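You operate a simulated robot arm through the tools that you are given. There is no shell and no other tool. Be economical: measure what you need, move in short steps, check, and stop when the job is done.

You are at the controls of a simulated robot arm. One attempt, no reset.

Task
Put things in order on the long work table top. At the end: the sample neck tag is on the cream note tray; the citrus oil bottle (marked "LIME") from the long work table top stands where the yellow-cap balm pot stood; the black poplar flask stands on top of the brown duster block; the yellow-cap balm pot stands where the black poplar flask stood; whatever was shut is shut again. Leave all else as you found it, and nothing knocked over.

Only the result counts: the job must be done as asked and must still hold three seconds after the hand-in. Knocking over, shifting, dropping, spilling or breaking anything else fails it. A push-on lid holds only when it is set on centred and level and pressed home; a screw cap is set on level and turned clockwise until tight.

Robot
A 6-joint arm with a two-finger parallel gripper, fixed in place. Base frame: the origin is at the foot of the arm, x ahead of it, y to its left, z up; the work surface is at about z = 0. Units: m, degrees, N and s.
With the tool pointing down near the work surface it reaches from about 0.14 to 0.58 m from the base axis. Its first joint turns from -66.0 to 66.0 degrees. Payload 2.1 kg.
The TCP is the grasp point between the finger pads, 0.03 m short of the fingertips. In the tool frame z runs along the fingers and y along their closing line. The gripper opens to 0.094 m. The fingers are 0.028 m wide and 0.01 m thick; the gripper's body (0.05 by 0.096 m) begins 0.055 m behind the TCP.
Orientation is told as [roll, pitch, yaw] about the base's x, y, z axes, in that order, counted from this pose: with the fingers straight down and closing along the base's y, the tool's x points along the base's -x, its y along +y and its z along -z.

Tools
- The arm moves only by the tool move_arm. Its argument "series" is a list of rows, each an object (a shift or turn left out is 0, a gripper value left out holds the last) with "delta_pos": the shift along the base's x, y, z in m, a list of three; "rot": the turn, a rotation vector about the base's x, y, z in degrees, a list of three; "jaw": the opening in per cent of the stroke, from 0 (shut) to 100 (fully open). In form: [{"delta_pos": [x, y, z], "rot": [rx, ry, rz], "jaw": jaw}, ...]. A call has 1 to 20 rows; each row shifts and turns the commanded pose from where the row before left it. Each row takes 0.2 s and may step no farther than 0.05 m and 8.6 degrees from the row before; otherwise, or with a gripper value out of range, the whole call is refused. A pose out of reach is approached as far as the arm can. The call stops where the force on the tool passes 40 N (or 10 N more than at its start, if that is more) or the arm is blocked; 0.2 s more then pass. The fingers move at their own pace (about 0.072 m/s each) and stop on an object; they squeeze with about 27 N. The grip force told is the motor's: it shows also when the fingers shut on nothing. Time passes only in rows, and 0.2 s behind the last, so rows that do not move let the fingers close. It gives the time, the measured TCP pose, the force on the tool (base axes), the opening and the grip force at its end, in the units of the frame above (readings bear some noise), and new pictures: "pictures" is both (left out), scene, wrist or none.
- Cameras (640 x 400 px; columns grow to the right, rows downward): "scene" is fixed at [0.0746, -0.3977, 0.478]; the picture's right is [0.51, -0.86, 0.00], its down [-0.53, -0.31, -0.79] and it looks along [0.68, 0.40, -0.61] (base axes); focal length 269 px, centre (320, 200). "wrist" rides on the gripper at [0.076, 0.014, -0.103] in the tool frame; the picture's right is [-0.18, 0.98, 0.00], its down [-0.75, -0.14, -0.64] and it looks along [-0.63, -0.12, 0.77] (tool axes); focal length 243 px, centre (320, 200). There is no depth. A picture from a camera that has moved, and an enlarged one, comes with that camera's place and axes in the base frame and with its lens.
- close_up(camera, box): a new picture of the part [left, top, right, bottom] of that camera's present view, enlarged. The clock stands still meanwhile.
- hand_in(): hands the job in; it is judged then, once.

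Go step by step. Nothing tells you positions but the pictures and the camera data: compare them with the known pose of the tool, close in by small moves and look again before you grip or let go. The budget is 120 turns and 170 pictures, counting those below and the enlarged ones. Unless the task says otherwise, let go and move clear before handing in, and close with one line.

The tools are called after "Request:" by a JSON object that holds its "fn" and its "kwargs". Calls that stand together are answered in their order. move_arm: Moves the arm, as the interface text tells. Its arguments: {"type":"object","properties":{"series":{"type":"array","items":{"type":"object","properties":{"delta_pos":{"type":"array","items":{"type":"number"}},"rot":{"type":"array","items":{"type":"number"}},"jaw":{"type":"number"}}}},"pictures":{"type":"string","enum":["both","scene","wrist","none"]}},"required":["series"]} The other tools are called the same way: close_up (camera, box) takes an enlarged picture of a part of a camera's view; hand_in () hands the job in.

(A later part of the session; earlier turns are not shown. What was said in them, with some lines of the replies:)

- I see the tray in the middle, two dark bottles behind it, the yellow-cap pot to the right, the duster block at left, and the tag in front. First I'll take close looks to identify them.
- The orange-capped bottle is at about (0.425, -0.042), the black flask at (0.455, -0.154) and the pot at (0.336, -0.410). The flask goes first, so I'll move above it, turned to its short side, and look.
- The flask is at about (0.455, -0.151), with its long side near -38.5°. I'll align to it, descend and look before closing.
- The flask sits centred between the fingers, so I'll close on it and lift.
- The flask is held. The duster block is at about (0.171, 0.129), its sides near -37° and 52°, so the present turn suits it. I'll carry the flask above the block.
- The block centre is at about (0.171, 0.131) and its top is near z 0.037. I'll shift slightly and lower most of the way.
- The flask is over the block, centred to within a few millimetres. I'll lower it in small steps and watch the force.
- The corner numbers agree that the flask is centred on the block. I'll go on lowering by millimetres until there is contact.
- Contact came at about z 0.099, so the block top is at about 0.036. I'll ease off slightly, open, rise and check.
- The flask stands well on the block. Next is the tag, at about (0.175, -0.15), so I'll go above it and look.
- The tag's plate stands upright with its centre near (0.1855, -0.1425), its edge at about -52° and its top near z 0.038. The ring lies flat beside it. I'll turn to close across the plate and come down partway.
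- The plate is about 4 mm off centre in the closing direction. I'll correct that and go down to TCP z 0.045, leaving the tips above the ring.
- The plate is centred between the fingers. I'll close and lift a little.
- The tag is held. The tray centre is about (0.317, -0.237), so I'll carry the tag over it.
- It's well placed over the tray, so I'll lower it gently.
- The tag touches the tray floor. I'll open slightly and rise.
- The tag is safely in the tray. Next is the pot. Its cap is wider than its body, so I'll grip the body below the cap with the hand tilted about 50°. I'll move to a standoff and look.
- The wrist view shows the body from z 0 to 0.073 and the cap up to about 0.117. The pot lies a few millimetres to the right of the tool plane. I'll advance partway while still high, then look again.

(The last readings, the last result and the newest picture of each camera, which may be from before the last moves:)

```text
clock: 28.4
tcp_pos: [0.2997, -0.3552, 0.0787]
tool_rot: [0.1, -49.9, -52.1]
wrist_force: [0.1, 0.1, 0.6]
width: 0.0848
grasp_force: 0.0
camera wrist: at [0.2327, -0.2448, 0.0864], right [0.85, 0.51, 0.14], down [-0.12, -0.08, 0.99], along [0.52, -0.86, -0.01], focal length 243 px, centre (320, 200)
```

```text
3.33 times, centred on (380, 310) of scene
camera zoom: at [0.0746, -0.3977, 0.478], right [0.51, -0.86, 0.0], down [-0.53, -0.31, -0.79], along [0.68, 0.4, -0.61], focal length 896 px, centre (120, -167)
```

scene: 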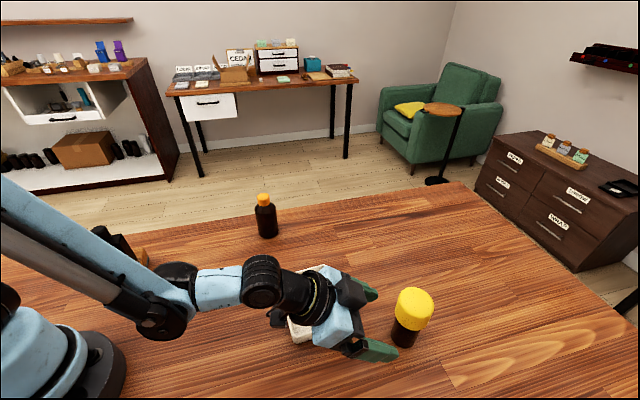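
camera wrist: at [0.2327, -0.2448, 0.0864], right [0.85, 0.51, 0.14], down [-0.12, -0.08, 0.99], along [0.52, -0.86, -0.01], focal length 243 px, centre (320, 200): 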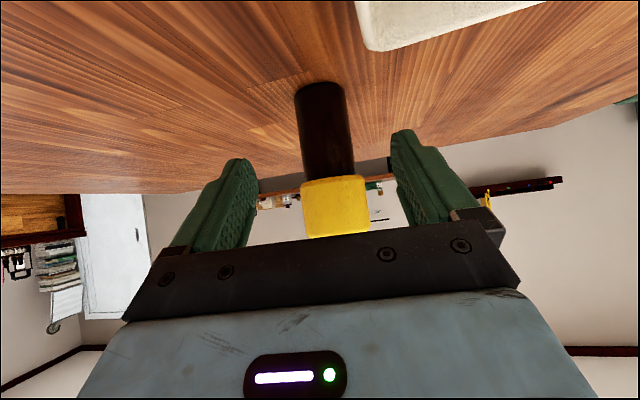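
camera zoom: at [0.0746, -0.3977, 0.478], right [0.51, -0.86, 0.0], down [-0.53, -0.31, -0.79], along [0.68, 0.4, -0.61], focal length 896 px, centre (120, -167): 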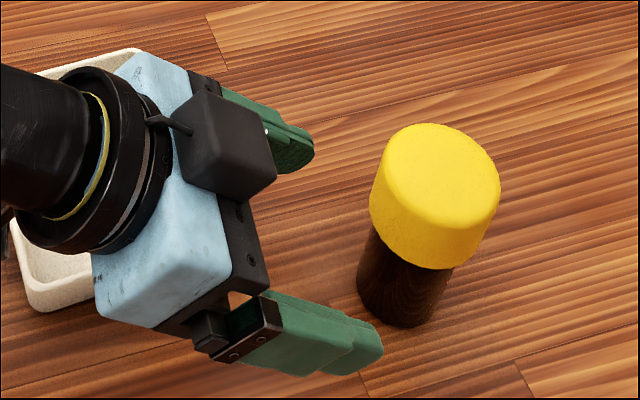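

I'm centred to within 4 mm. I'll turn slightly so the camera box stays clear of the tray, tilt 2° more, and lower to body height just short of the pot.

Request:
{"fn": "move_arm", "kwargs": {"series": [{"delta_pos": [0.003, -0.008, 0], "rot": [0, 0, 8]}, {"delta_pos": [0.0029, -0.0068, -0.005], "rot": [-1.39, -1.44, 0]}, {"delta_pos": [0, 0, -0.015]}, {"delta_pos": [0, 0, -0.0155]}, {"delta_pos": [0, 0, 0]}]}}

Request:
{"fn": "close_up", "kwargs": {"camera": "scene", "box": [310, 250, 450, 370]}}

```text
clock: 29.6
tcp_pos: [0.3056, -0.3689, 0.042]
tool_rot: [0.1, -51.9, -44.1]
wrist_force: [0.3, 1.2, 0.5]
width: 0.0847
grasp_force: 0.0
camera wrist: at [0.2227, -0.2695, 0.0454], right [0.76, 0.63, 0.15], down [-0.13, -0.07, 0.99], along [0.63, -0.77, 0.02], focal length 243 px, centre (320, 200)
```

scene: 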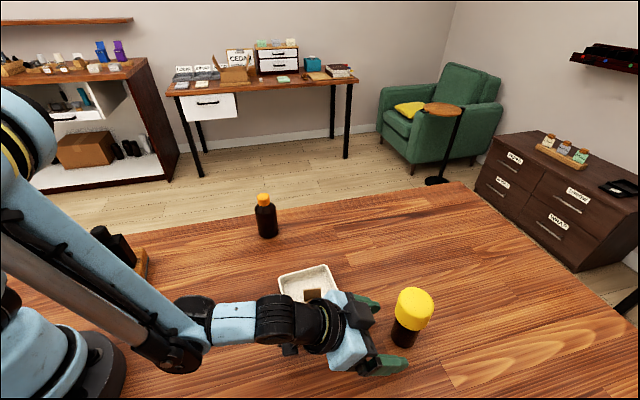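
wrist: 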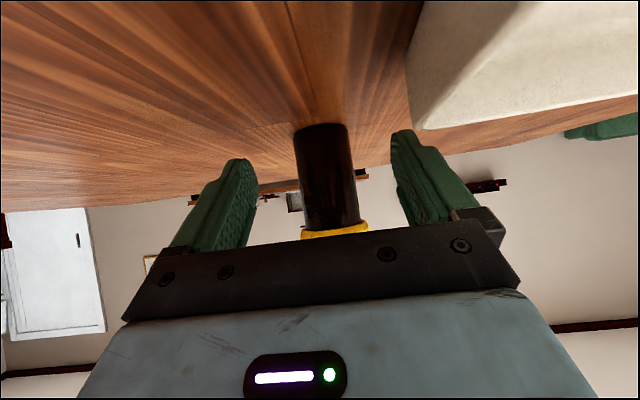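

```text
3.33 times, centred on (380, 310) of scene
camera zoom: at [0.0746, -0.3977, 0.478], right [0.51, -0.86, 0.0], down [-0.53, -0.31, -0.79], along [0.68, 0.4, -0.61], focal length 896 px, centre (120, -167)
```

zoom: 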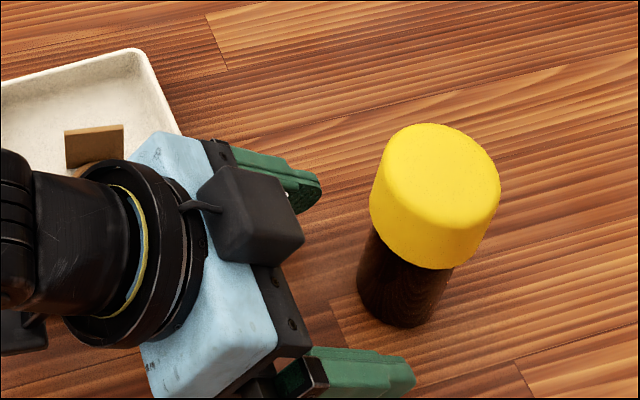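

Aligned and at body height. I'll move forward 36 mm to straddle the body and look.

Request:
{"fn": "move_arm", "kwargs": {"series": [{"delta_pos": [0.013, -0.0115, 0]}, {"delta_pos": [0.0075, -0.0065, 0]}, {"delta_pos": [0.0065, -0.006, 0]}, {"delta_pos": [0, 0, 0]}]}}

Request:
{"fn": "close_up", "kwargs": {"camera": "scene", "box": [330, 260, 450, 370]}}

```text
clock: 30.6
tcp_pos: [0.3306, -0.3925, 0.0426]
tool_rot: [0.1, -52.0, -44.1]
wrist_force: [-0.6, -0.1, 0.3]
width: 0.0848
grasp_force: 0.1
camera wrist: at [0.2492, -0.2919, 0.0463], right [0.76, 0.63, 0.15], down [-0.13, -0.07, 0.99], along [0.63, -0.77, 0.02], focal length 243 px, centre (320, 200)
```

scene: 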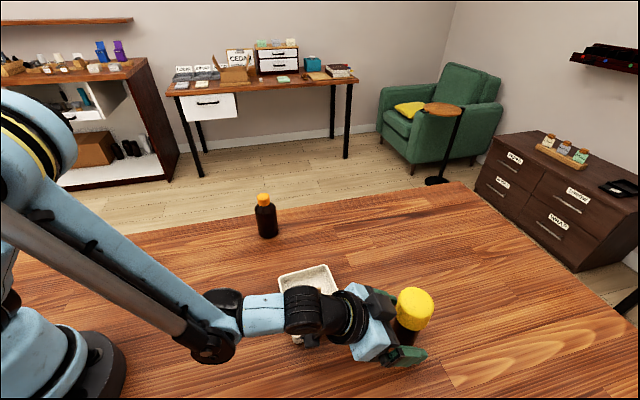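
wrist: 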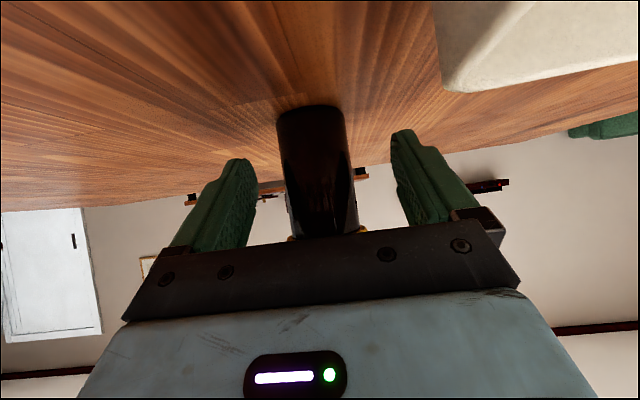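

```text
3.64 times, centred on (390, 315) of scene
camera zoom: at [0.0746, -0.3977, 0.478], right [0.51, -0.86, 0.0], down [-0.53, -0.31, -0.79], along [0.68, 0.4, -0.61], focal length 978 px, centre (66, -218)
```

zoom: 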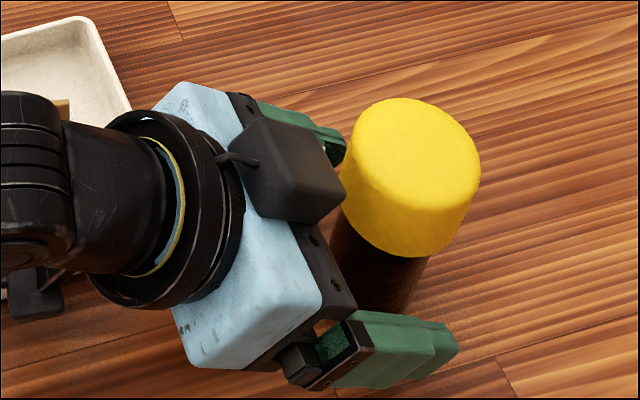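

The pot body sits between the fingers, about 24 mm ahead of the TCP. I'll advance 7 mm more for a firmer bite and then close.

Request:
{"fn": "move_arm", "kwargs": {"series": [{"delta_pos": [0.005, -0.0049, 0]}, {"delta_pos": [0, 0, 0]}], "pictures": "none"}}

Request:
{"fn": "close_up", "kwargs": {"camera": "scene", "box": [350, 270, 440, 360]}}

Request:
{"fn": "close_up", "kwargs": {"camera": "wrist", "box": [220, 80, 420, 240]}}

```text
clock: 31.2
tcp_pos: [0.3351, -0.3969, 0.0429]
tool_rot: [0.1, -52.0, -44.1]
wrist_force: [-0.6, 0.3, -0.4]
width: 0.0847
grasp_force: 0.1
```

```text
4.44 times, centred on (395, 315) of scene
camera zoom: at [0.0746, -0.3977, 0.478], right [0.51, -0.86, 0.0], down [-0.53, -0.31, -0.79], along [0.68, 0.4, -0.61], focal length 1195 px, centre (-13, -311)
```

zoom: 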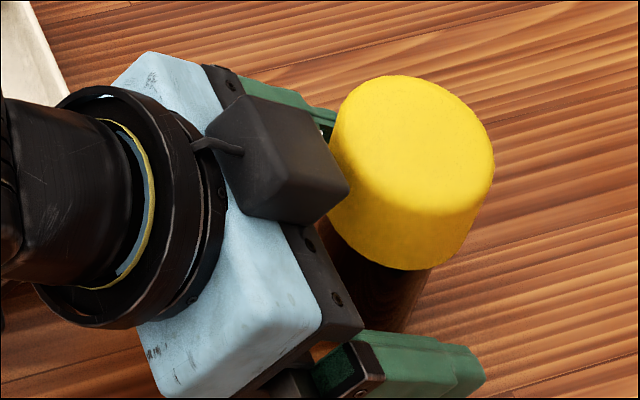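

```text
2.50 times, centred on (320, 160) of wrist
camera zoom: at [0.2538, -0.2969, 0.0464], right [0.76, 0.63, 0.15], down [-0.13, -0.07, 0.99], along [0.63, -0.77, 0.02], focal length 606 px, centre (320, 300)
```

zoom: 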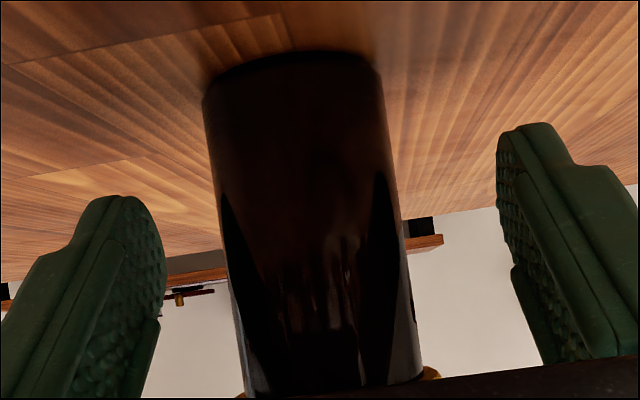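

The pot is about 5 mm to the left of the finger middle. I'll correct sideways and close.

Request:
{"fn": "move_arm", "kwargs": {"series": [{"delta_pos": [-0.0035, -0.0036, 0]}, {"delta_pos": [0, 0, 0], "jaw": 60}, {"jaw": 60}], "pictures": "none"}}

Request:
{"fn": "close_up", "kwargs": {"camera": "wrist", "box": [220, 80, 420, 240]}}

```text
clock: 32.0
tcp_pos: [0.3317, -0.4007, 0.0435]
tool_rot: [0.1, -52.0, -44.1]
wrist_force: [0.3, -1.0, -0.8]
width: 0.0562
grasp_force: 0.0
```

```text
2.50 times, centred on (320, 160) of wrist
camera zoom: at [0.2504, -0.3004, 0.0464], right [0.76, 0.63, 0.15], down [-0.13, -0.07, 0.99], along [0.63, -0.77, 0.02], focal length 606 px, centre (320, 300)
```

zoom: 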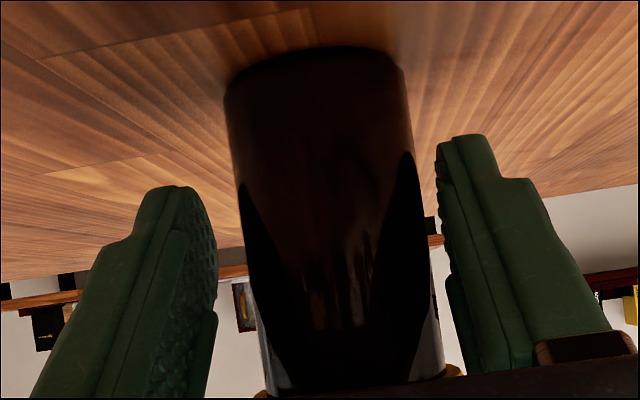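

Centred, so I'll close on the body.

Request:
{"fn": "move_arm", "kwargs": {"series": [{"jaw": 0}, {"jaw": 0}, {"jaw": 0}], "pictures": "none"}}

Request:
{"fn": "move_arm", "kwargs": {"series": [{"delta_pos": [0, 0, 0.02]}, {"delta_pos": [0, 0, 0.03]}, {"delta_pos": [0, 0, 0.03]}, {"delta_pos": [0, 0, 0]}]}}

```text
clock: 32.8
tcp_pos: [0.3318, -0.401, 0.0434]
tool_rot: [0.1, -52.1, -44.2]
wrist_force: [-0.1, 0.5, 0.4]
width: 0.0434
grasp_force: 27.6
```

```text
clock: 33.8
tcp_pos: [0.3334, -0.3999, 0.121]
tool_rot: [0.0, -52.0, -44.1]
wrist_force: [0.0, 0.6, -0.5]
width: 0.0434
grasp_force: 26.6
camera wrist: at [0.2514, -0.3006, 0.1248], right [0.76, 0.63, 0.15], down [-0.13, -0.07, 0.99], along [0.63, -0.77, 0.02], focal length 243 px, centre (320, 200)
```

scene: 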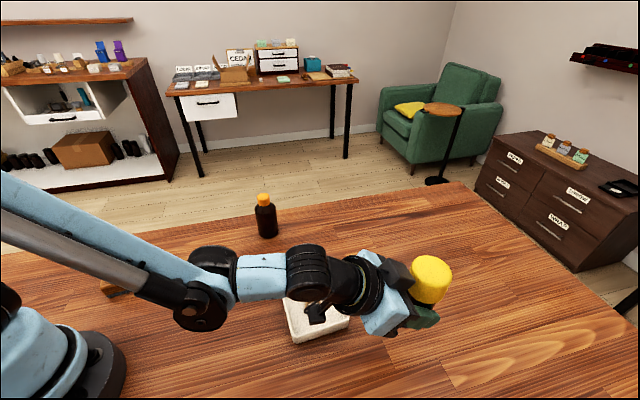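
wrist: 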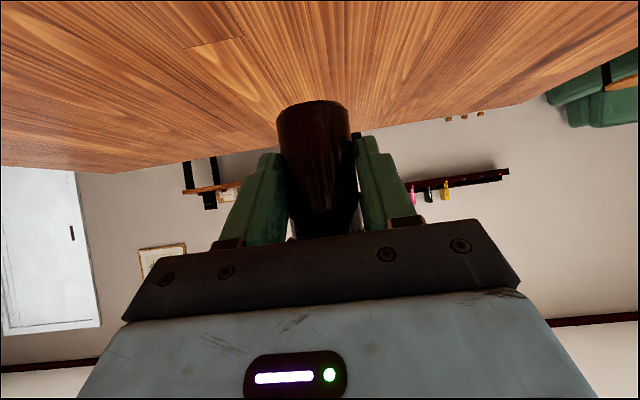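

The pot is held by its body. I'll lift it, turn and carry it to above the flask's old place at (0.455, -0.151).

Request:
{"fn": "move_arm", "kwargs": {"series": [{"delta_pos": [0, 0, 0.035]}, {"delta_pos": [0.015, 0.0362, 0], "rot": [0, 0, 5]}, {"delta_pos": [0.015, 0.0362, 0], "rot": [0, 0, 5]}, {"delta_pos": [0.015, 0.0362, 0], "rot": [0, 0, 5]}, {"delta_pos": [0.015, 0.0362, 0], "rot": [0, 0, 5]}, {"delta_pos": [0.015, 0.0362, 0], "rot": [0, 0, 4]}, {"delta_pos": [0.015, 0.0362, 0], "rot": [0, 0, 4]}, {"delta_pos": [0.0153, 0.0361, 0]}, {"delta_pos": [0, 0, 0]}]}}

```text
clock: 35.8
tcp_pos: [0.4385, -0.1471, 0.1583]
tool_rot: [0.2, -52.0, -16.0]
wrist_force: [0.6, 0.7, -0.4]
width: 0.0437
grasp_force: 27.1
camera wrist: at [0.3199, -0.0974, 0.1608], right [0.38, 0.91, 0.15], down [-0.08, -0.13, 0.99], along [0.92, -0.39, 0.02], focal length 243 px, centre (320, 200)
```

scene: 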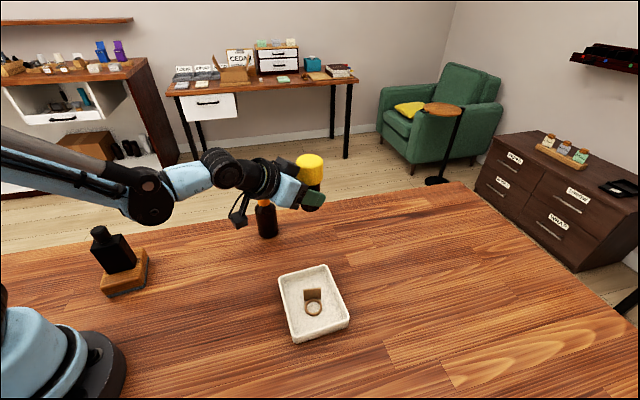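
wrist: 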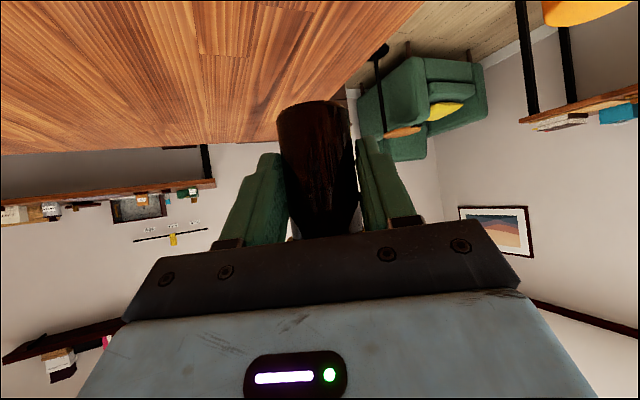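

The lime bottle is clear by about 25 mm. I'll lower in stages.

Request:
{"fn": "move_arm", "kwargs": {"series": [{"delta_pos": [0, 0, -0.03]}, {"delta_pos": [0, 0, -0.03]}, {"delta_pos": [0, 0, -0.03]}, {"delta_pos": [0, 0, -0.015]}, {"delta_pos": [0, 0, 0]}]}}

Request:
{"fn": "close_up", "kwargs": {"camera": "scene", "box": [220, 160, 350, 270]}}

```text
clock: 37.0
tcp_pos: [0.4373, -0.148, 0.0518]
tool_rot: [0.2, -52.0, -16.0]
wrist_force: [-0.6, 0.7, -0.9]
width: 0.0432
grasp_force: 26.3
camera wrist: at [0.3184, -0.098, 0.0549], right [0.38, 0.91, 0.15], down [-0.08, -0.13, 0.99], along [0.92, -0.39, 0.02], focal length 243 px, centre (320, 200)
```

scene: 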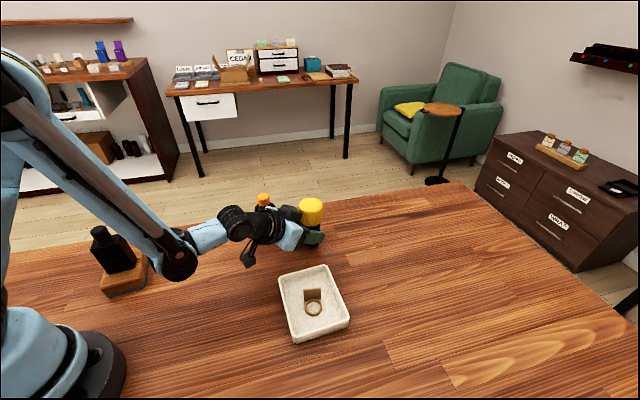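
wrist: 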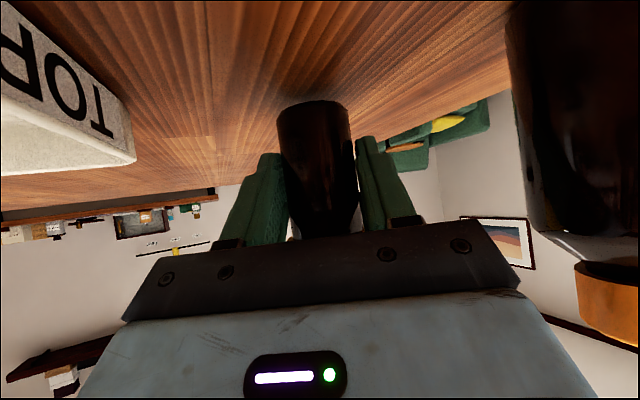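

```text
3.64 times, centred on (285, 215) of scene
camera zoom: at [0.0746, -0.3977, 0.478], right [0.51, -0.86, 0.0], down [-0.53, -0.31, -0.79], along [0.68, 0.4, -0.61], focal length 978 px, centre (447, 146)
```

zoom: 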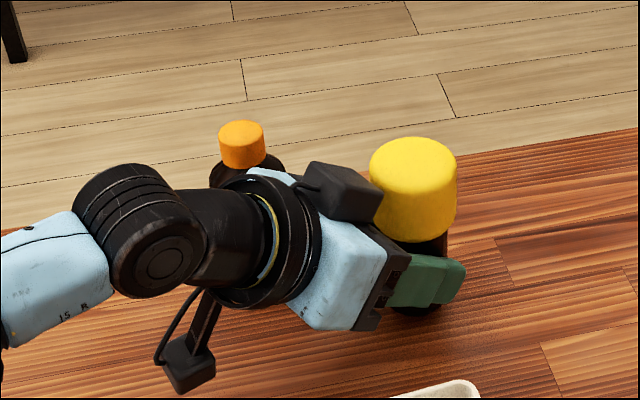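

Request:
{"fn": "move_arm", "kwargs": {"series": [{"delta_pos": [0, 0, -0.003]}, {"delta_pos": [0, 0, -0.003]}, {"delta_pos": [0, 0, 0]}], "pictures": "none"}}

Request:
{"fn": "move_arm", "kwargs": {"series": [{"delta_pos": [0, 0, -0.0015]}, {"delta_pos": [0, 0, 0]}], "pictures": "none"}}

```text
clock: 37.8
tcp_pos: [0.4373, -0.1475, 0.0464]
tool_rot: [0.0, -52.0, -16.1]
wrist_force: [0.2, 0.4, -0.3]
width: 0.0435
grasp_force: 27.4
```

```text
clock: 38.4
tcp_pos: [0.4381, -0.147, 0.0453]
tool_rot: [0.0, -51.9, -16.2]
wrist_force: [-1.1, -0.3, -2.0]
width: 0.0437
grasp_force: 27.3
```

Request:
{"fn": "move_arm", "kwargs": {"series": [{"delta_pos": [0, 0, -0.0015]}, {"delta_pos": [0, 0, 0]}], "pictures": "none"}}

Request:
{"fn": "move_arm", "kwargs": {"series": [{"delta_pos": [0, 0, -0.001]}, {"delta_pos": [0, 0, 0]}], "pictures": "none"}}

```text
clock: 39.0
tcp_pos: [0.4384, -0.1491, 0.0443]
tool_rot: [0.1, -51.9, -16.2]
wrist_force: [0.5, -0.7, -1.3]
width: 0.0433
grasp_force: 26.6
```

```text
clock: 39.6
tcp_pos: [0.4394, -0.1475, 0.043]
tool_rot: [0.1, -51.9, -16.1]
wrist_force: [0.4, -0.6, -1.3]
width: 0.0433
grasp_force: 27.4
```

Request:
{"fn": "move_arm", "kwargs": {"series": [{"delta_pos": [0, 0, -0.001]}, {"delta_pos": [0, 0, 0]}], "pictures": "none"}}

Request:
{"fn": "close_up", "kwargs": {"camera": "wrist", "box": [240, 60, 400, 180]}}

```text
clock: 40.2
tcp_pos: [0.4386, -0.1481, 0.0435]
tool_rot: [0.1, -51.9, -16.1]
wrist_force: [-0.2, 0.7, -0.7]
width: 0.0434
grasp_force: 27.0
out of reach, approached as far as the arm can: row 1
```

```text
3.33 times, centred on (320, 120) of wrist
camera zoom: at [0.3205, -0.0985, 0.0473], right [0.38, 0.91, 0.15], down [-0.08, -0.13, 0.99], along [0.92, -0.39, 0.02], focal length 809 px, centre (320, 467)
```

zoom: 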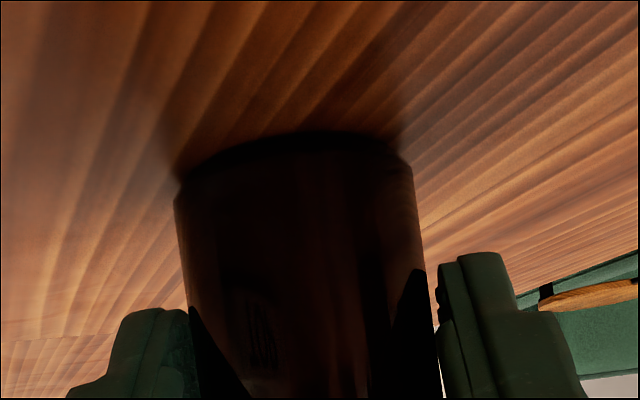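

The arm has reached its low limit here, at the same height at which the pot was gripped, so the pot is on the table or within a hair of it. I'll open and back straight out.

Request:
{"fn": "move_arm", "kwargs": {"series": [{"jaw": 50}, {"jaw": 70}, {"jaw": 85}, {"jaw": 85}, {"delta_pos": [-0.0144, 0.0041, 0]}, {"delta_pos": [-0.0192, 0.0055, 0]}, {"delta_pos": [-0.024, 0.0069, 0.002]}, {"delta_pos": [-0.0096, 0.0028, 0.03]}, {"delta_pos": [0, 0, 0.04]}, {"delta_pos": [0, 0, 0]}]}}

Request:
{"fn": "close_up", "kwargs": {"camera": "scene", "box": [220, 160, 350, 270]}}

```text
clock: 42.4
tcp_pos: [0.3856, -0.1362, 0.1436]
tool_rot: [0.2, -51.9, -16.1]
wrist_force: [1.2, -0.4, 0.5]
width: 0.0801
grasp_force: 0.1
out of reach, approached as far as the arm can: row 5, 6, 7
camera wrist: at [0.2668, -0.0861, 0.1461], right [0.38, 0.91, 0.15], down [-0.08, -0.13, 0.99], along [0.92, -0.39, 0.02], focal length 243 px, centre (320, 200)
```

scene: 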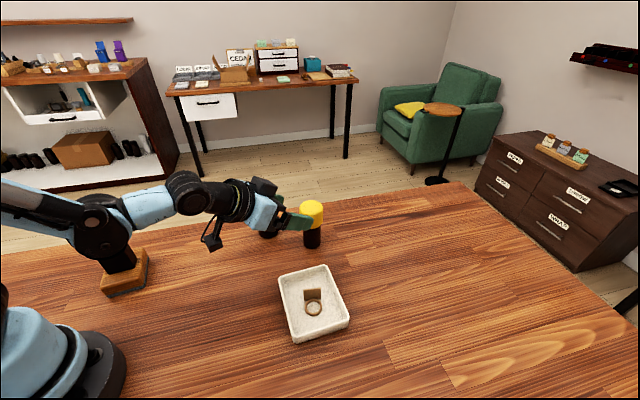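
wrist: 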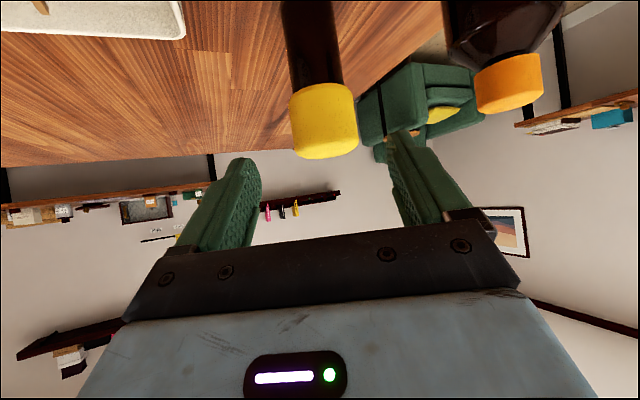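

```text
3.64 times, centred on (285, 215) of scene
camera zoom: at [0.0746, -0.3977, 0.478], right [0.51, -0.86, 0.0], down [-0.53, -0.31, -0.79], along [0.68, 0.4, -0.61], focal length 978 px, centre (447, 146)
```

zoom: 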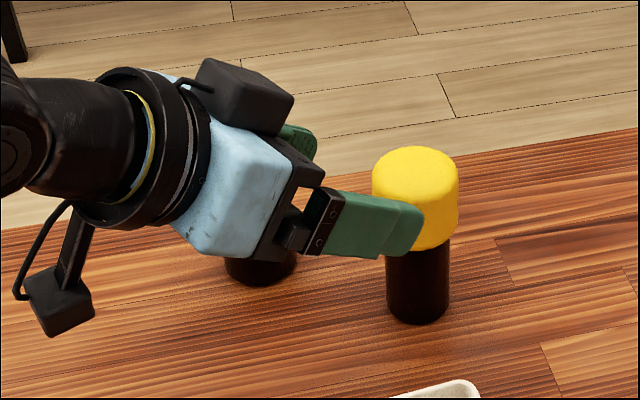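

The pot stands upright at the flask's old place. Now I'll rise, level the hand and move towards the lime bottle.

Request:
{"fn": "move_arm", "kwargs": {"series": [{"delta_pos": [-0.02, 0, 0.04]}, {"delta_pos": [0, 0, 0.03], "rot": [2.05, 7.14, 0]}, {"delta_pos": [0, 0, 0.01], "rot": [2.05, 7.14, 0]}, {"delta_pos": [0, 0.01, 0], "rot": [2.05, 7.14, 0]}, {"delta_pos": [0, 0.015, 0], "rot": [2.05, 7.14, 0]}, {"delta_pos": [0.01, 0.02, 0], "rot": [2.05, 7.14, 0]}, {"delta_pos": [0.01, 0.02, 0], "rot": [2.05, 7.14, 0]}, {"delta_pos": [0.01, 0.02, 0], "rot": [2.05, 7.14, 0]}, {"delta_pos": [0, 0.01, 0], "rot": [0, 0, 8], "jaw": 85}, {"delta_pos": [0, 0, 0], "rot": [0, 0, 8]}, {"delta_pos": [0, 0, 0]}]}}

```text
clock: 44.8
tcp_pos: [0.3953, -0.0391, 0.2213]
tool_rot: [0.1, 0.0, 0.0]
wrist_force: [0.2, -1.6, 0.7]
width: 0.08
grasp_force: 0.1
camera wrist: at [0.3197, -0.0249, 0.3241], right [0.18, 0.98, 0.0], down [0.75, -0.14, 0.64], along [0.63, -0.12, -0.77], focal length 243 px, centre (320, 200)
```

scene: 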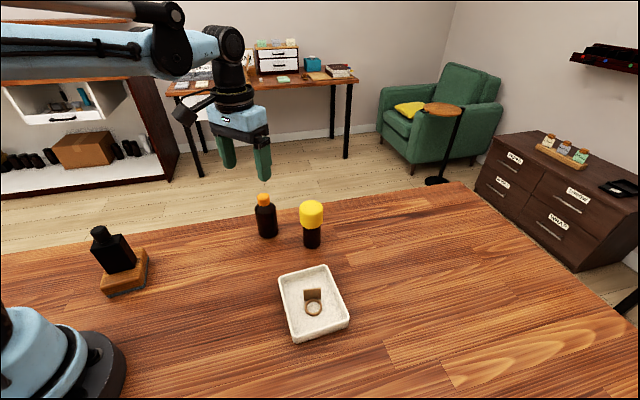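
wrist: 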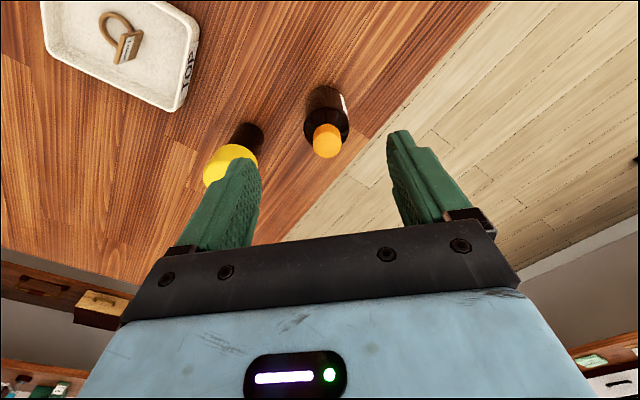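

Lime is at about (0.421, -0.040). I'll move over it and come down partway.

Request:
{"fn": "move_arm", "kwargs": {"series": [{"delta_pos": [0.026, -0.0005, -0.03]}, {"delta_pos": [0, 0, -0.04]}, {"delta_pos": [0, 0, 0]}]}}

Request:
{"fn": "close_up", "kwargs": {"camera": "wrist", "box": [220, 40, 420, 240]}}

Request:
{"fn": "close_up", "kwargs": {"camera": "scene", "box": [210, 120, 340, 260]}}

```text
clock: 45.6
tcp_pos: [0.4228, -0.0394, 0.1509]
tool_rot: [0.0, 0.0, -0.1]
wrist_force: [-0.1, 0.1, 0.4]
width: 0.0798
grasp_force: 0.1
camera wrist: at [0.347, -0.0249, 0.2533], right [0.19, 0.98, 0.0], down [0.75, -0.14, 0.64], along [0.63, -0.12, -0.77], focal length 243 px, centre (320, 200)
```

scene: 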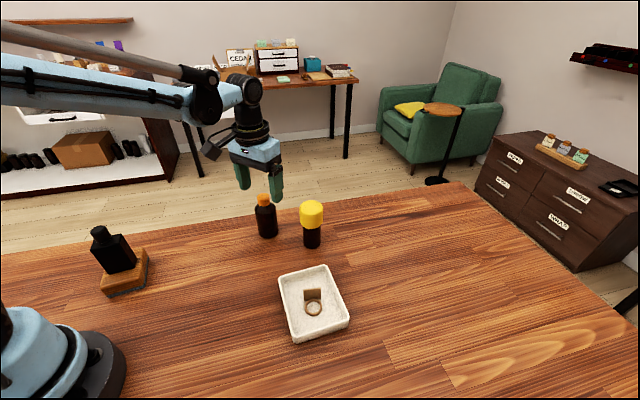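
wrist: 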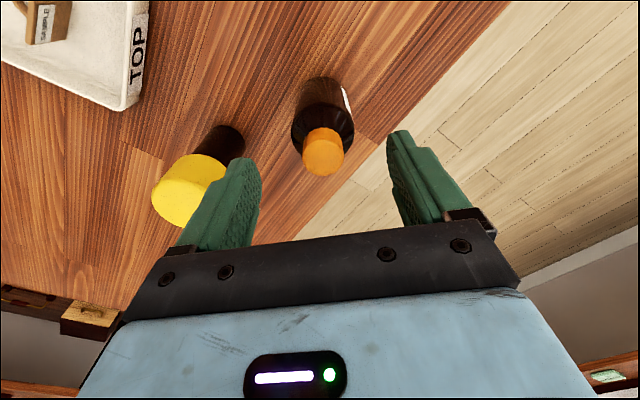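

```text
2.00 times, centred on (320, 140) of wrist
camera zoom: at [0.347, -0.0249, 0.2533], right [0.19, 0.98, 0.0], down [0.75, -0.14, 0.64], along [0.63, -0.12, -0.77], focal length 485 px, centre (320, 320)
```

zoom: 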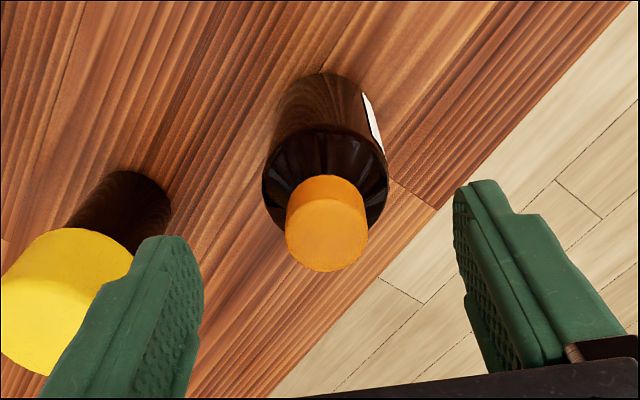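

```text
2.86 times, centred on (275, 190) of scene
camera zoom: at [0.0746, -0.3977, 0.478], right [0.51, -0.86, 0.0], down [-0.53, -0.31, -0.79], along [0.68, 0.4, -0.61], focal length 768 px, centre (449, 229)
```

zoom: 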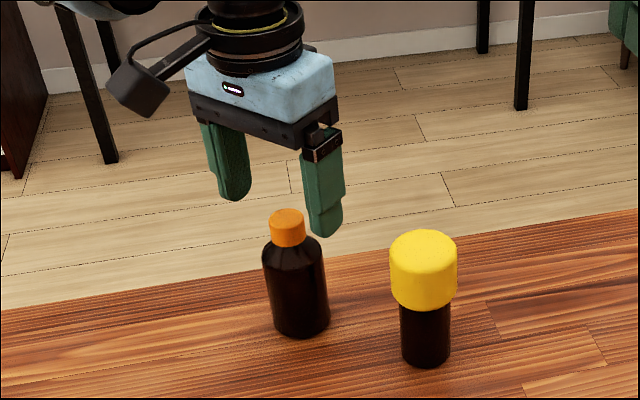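

Almost centred. I'll shift 2 mm and descend to z 0.078, then check the clearance to the cap.

Request:
{"fn": "move_arm", "kwargs": {"series": [{"delta_pos": [0.001, 0.002, -0.03]}, {"delta_pos": [0, 0, -0.025]}, {"delta_pos": [0, 0, -0.018]}, {"delta_pos": [0, 0, 0]}], "pictures": "none"}}

Request:
{"fn": "close_up", "kwargs": {"camera": "scene", "box": [225, 160, 325, 260]}}

Request:
{"fn": "close_up", "kwargs": {"camera": "wrist", "box": [220, 80, 420, 260]}}

```text
clock: 46.6
tcp_pos: [0.4236, -0.0383, 0.0779]
tool_rot: [-0.1, 0.0, -0.1]
wrist_force: [0.5, 0.1, -0.1]
width: 0.0799
grasp_force: 0.0
```

```text
4.00 times, centred on (275, 210) of scene
camera zoom: at [0.0746, -0.3977, 0.478], right [0.51, -0.86, 0.0], down [-0.53, -0.31, -0.79], along [0.68, 0.4, -0.61], focal length 1076 px, centre (500, 160)
```

zoom: 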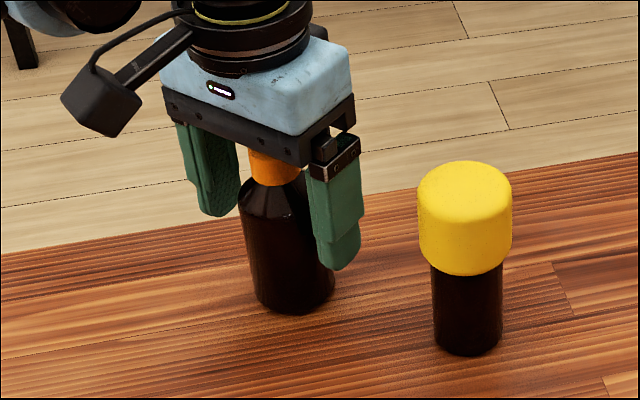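

```text
2.22 times, centred on (320, 170) of wrist
camera zoom: at [0.3475, -0.0233, 0.181], right [0.19, 0.98, 0.0], down [0.75, -0.14, 0.64], along [0.63, -0.12, -0.77], focal length 539 px, centre (320, 267)
```

zoom: 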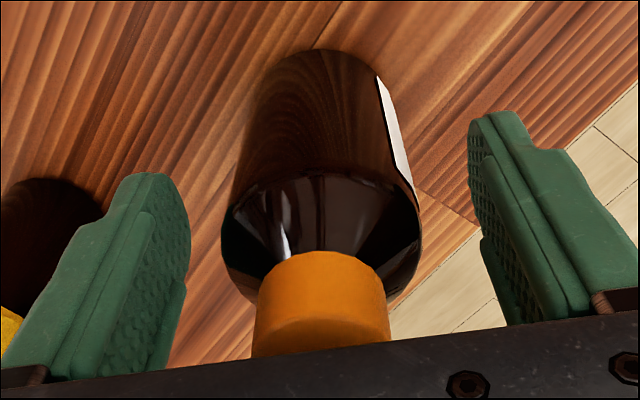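

The cap is clear of the palm. I'll go 9 mm further down and close on the body.

Request:
{"fn": "move_arm", "kwargs": {"series": [{"delta_pos": [0, 0, -0.005]}, {"delta_pos": [0, 0, -0.004]}, {"jaw": 0}, {"jaw": 0}, {"jaw": 0}, {"jaw": 0}], "pictures": "none"}}

Request:
{"fn": "move_arm", "kwargs": {"series": [{"delta_pos": [0, 0, 0.03]}, {"delta_pos": [0, 0, 0.04]}, {"delta_pos": [0, 0, 0.04]}, {"delta_pos": [0, 0, 0.04]}, {"delta_pos": [0, 0, 0]}]}}

```text
clock: 48.0
tcp_pos: [0.4228, -0.0378, 0.0696]
tool_rot: [0.1, -0.1, -0.2]
wrist_force: [1.6, -0.2, -1.2]
width: 0.0496
grasp_force: 27.0
```

```text
clock: 49.2
tcp_pos: [0.4223, -0.0368, 0.2209]
tool_rot: [0.0, 0.0, -0.1]
wrist_force: [-0.5, 0.5, -2.7]
width: 0.0495
grasp_force: 26.4
camera wrist: at [0.3464, -0.0218, 0.3243], right [0.19, 0.98, 0.0], down [0.75, -0.14, 0.64], along [0.63, -0.12, -0.77], focal length 243 px, centre (320, 200)
```

scene: 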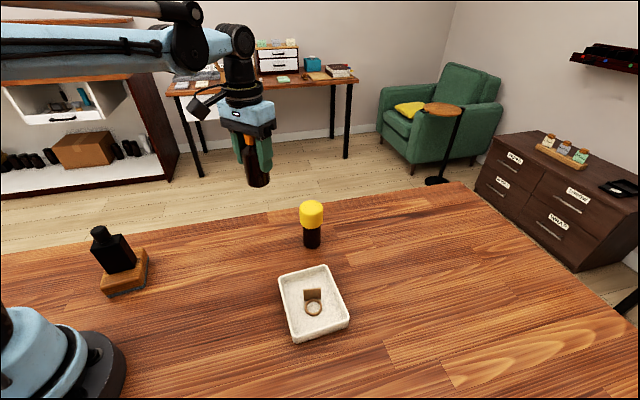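
wrist: 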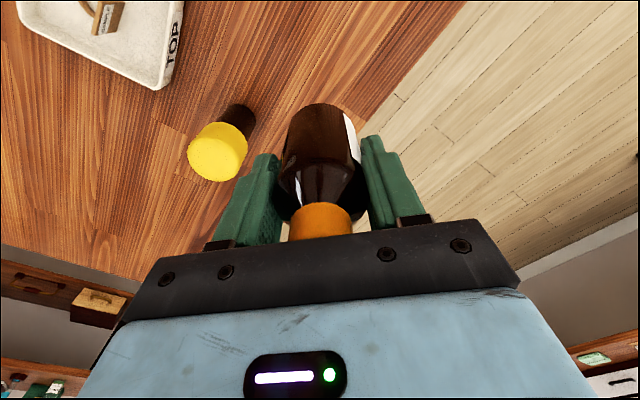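

The bottle is held. I'll carry it over to the pot's former place at about (0.3435, -0.4115).

Request:
{"fn": "move_arm", "kwargs": {"series": [{"delta_pos": [-0.0088, -0.0416, 0]}, {"delta_pos": [-0.0088, -0.0416, 0]}, {"delta_pos": [-0.0088, -0.0416, 0]}, {"delta_pos": [-0.0088, -0.0416, 0]}, {"delta_pos": [-0.0088, -0.0416, 0]}, {"delta_pos": [-0.0088, -0.0416, 0]}, {"delta_pos": [-0.0088, -0.0416, 0]}, {"delta_pos": [-0.0088, -0.0416, 0]}, {"delta_pos": [-0.0088, -0.0416, 0]}, {"delta_pos": [0, 0, -0.04]}, {"delta_pos": [0, 0, -0.04]}, {"delta_pos": [0, 0, -0.04]}, {"delta_pos": [0, 0, 0]}]}}

Request:
{"fn": "close_up", "kwargs": {"camera": "scene", "box": [340, 240, 470, 370]}}

```text
clock: 52.0
tcp_pos: [0.3409, -0.4118, 0.1016]
tool_rot: [0.0, 0.0, 0.0]
wrist_force: [0.1, 0.2, -0.8]
width: 0.0497
grasp_force: 27.1
camera wrist: at [0.2654, -0.397, 0.2032], right [0.19, 0.98, 0.0], down [0.75, -0.14, 0.64], along [0.63, -0.12, -0.77], focal length 243 px, centre (320, 200)
```

scene: 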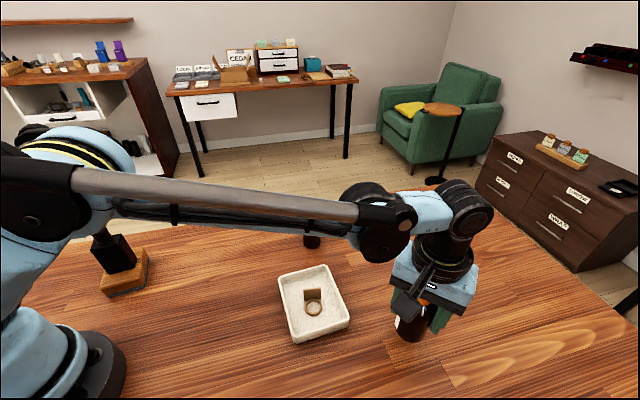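
wrist: 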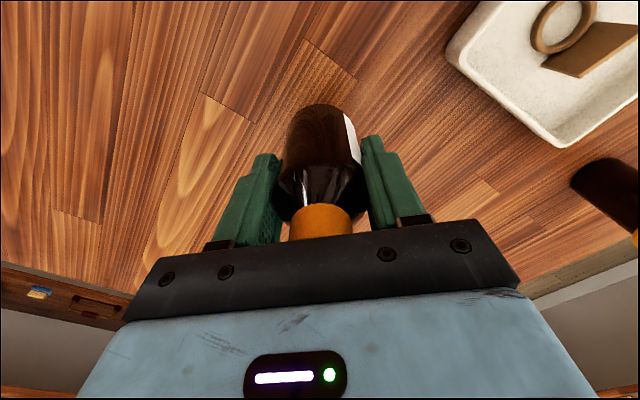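

```text
3.08 times, centred on (405, 305) of scene
camera zoom: at [0.0746, -0.3977, 0.478], right [0.51, -0.86, 0.0], down [-0.53, -0.31, -0.79], along [0.68, 0.4, -0.61], focal length 828 px, centre (58, -123)
```

zoom: 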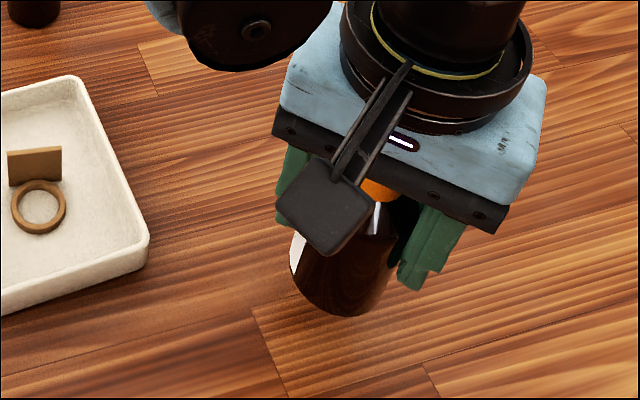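

Request:
{"fn": "move_arm", "kwargs": {"series": [{"delta_pos": [0.0015, 0, -0.015]}, {"delta_pos": [0, 0, -0.01]}, {"delta_pos": [0, 0, -0.003]}, {"delta_pos": [0, 0, 0]}], "pictures": "none"}}

Request:
{"fn": "close_up", "kwargs": {"camera": "scene", "box": [370, 270, 460, 360]}}

```text
clock: 53.0
tcp_pos: [0.3447, -0.4125, 0.0714]
tool_rot: [0.0, 0.0, -0.1]
wrist_force: [-0.3, 0.8, -1.9]
width: 0.0497
grasp_force: 27.0
```

```text
4.44 times, centred on (415, 315) of scene
camera zoom: at [0.0746, -0.3977, 0.478], right [0.51, -0.86, 0.0], down [-0.53, -0.31, -0.79], along [0.68, 0.4, -0.61], focal length 1195 px, centre (-102, -311)
```

zoom: 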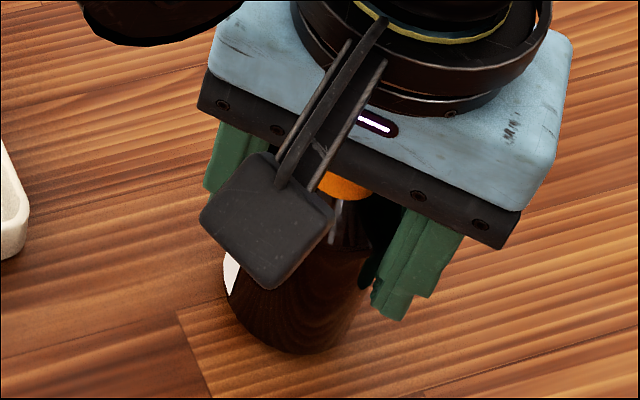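

Against the pot's original picture, the bottle sits about 7 mm too far right in the scene view. I'll shift it by that much and set it down.

Request:
{"fn": "move_arm", "kwargs": {"series": [{"delta_pos": [-0.004, 0.0065, 0.002]}, {"delta_pos": [0, 0, -0.002]}, {"delta_pos": [0, 0, -0.0015]}, {"delta_pos": [0, 0, 0]}], "pictures": "none"}}

Request:
{"fn": "move_arm", "kwargs": {"series": [{"delta_pos": [0, 0, -0.0015]}, {"delta_pos": [0, 0, 0]}], "pictures": "none"}}

```text
clock: 54.0
tcp_pos: [0.3388, -0.4063, 0.071]
tool_rot: [0.0, 0.0, 0.0]
wrist_force: [0.3, 0.6, -1.7]
width: 0.0497
grasp_force: 26.9
```

```text
clock: 54.6
tcp_pos: [0.3403, -0.4059, 0.0689]
tool_rot: [0.2, 0.0, -0.1]
wrist_force: [0.0, 2.7, 14.9]
width: 0.0494
grasp_force: 27.1
```

Contact with the table is made. I'll release, rise and check everything.

Request:
{"fn": "move_arm", "kwargs": {"series": [{"delta_pos": [0, 0, 0.0005]}, {"jaw": 80}, {"jaw": 80}, {"jaw": 80}, {"delta_pos": [0, 0, 0.03]}, {"delta_pos": [0, 0, 0.045]}, {"delta_pos": [0, 0, 0.045]}, {"delta_pos": [0, 0, 0.04]}, {"delta_pos": [-0.03, 0.03, 0.02]}, {"delta_pos": [-0.03, 0.03, 0]}, {"delta_pos": [-0.02, 0.03, 0]}, {"delta_pos": [-0.02, 0.04, 0]}, {"delta_pos": [0, 0, 0]}]}}

Request:
{"fn": "close_up", "kwargs": {"camera": "scene", "box": [370, 270, 460, 360]}}

Request:
{"fn": "close_up", "kwargs": {"camera": "scene", "box": [230, 180, 350, 255]}}

```text
clock: 57.4
tcp_pos: [0.2416, -0.2762, 0.2497]
tool_rot: [-0.1, 0.0, -0.1]
wrist_force: [0.1, -0.7, -0.7]
width: 0.0751
grasp_force: 0.2
camera wrist: at [0.1662, -0.2599, 0.3532], right [0.19, 0.98, 0.0], down [0.75, -0.14, 0.64], along [0.63, -0.12, -0.77], focal length 243 px, centre (320, 200)
```

scene: 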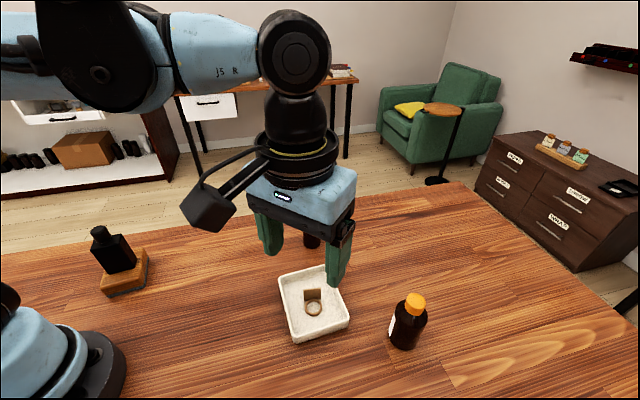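
wrist: 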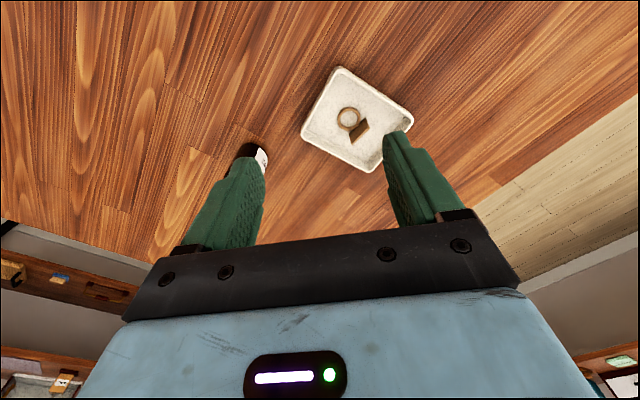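

```text
4.44 times, centred on (415, 315) of scene
camera zoom: at [0.0746, -0.3976, 0.478], right [0.51, -0.86, 0.0], down [-0.53, -0.31, -0.79], along [0.68, 0.4, -0.61], focal length 1195 px, centre (-102, -311)
```

zoom: 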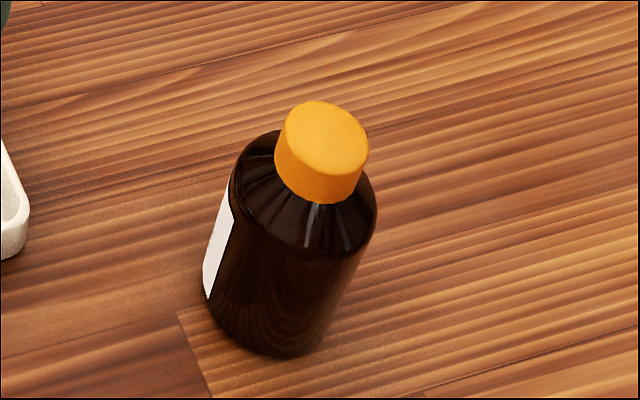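

```text
5.33 times, centred on (290, 218) of scene
camera zoom: at [0.0746, -0.3976, 0.478], right [0.51, -0.86, 0.0], down [-0.53, -0.31, -0.79], along [0.68, 0.4, -0.61], focal length 1434 px, centre (480, 107)
```

zoom: 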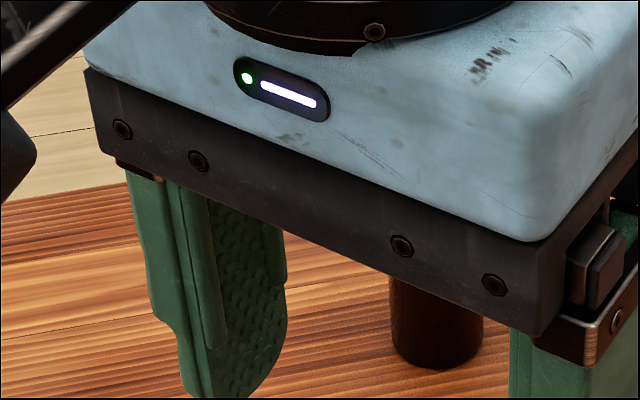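

All four things are in their places and everything is upright. Nothing was opened, so every lid is still shut, and the arm is clear. I'm handing in.

Request:
{"fn": "hand_in", "kwargs": {}}

```text
The job is handed in.
```

The job is handed in: the tag is on the tray, the lime bottle is at the pot's old place, the flask stands on the duster block and the pot stands about 5 mm from the flask's exact old spot.
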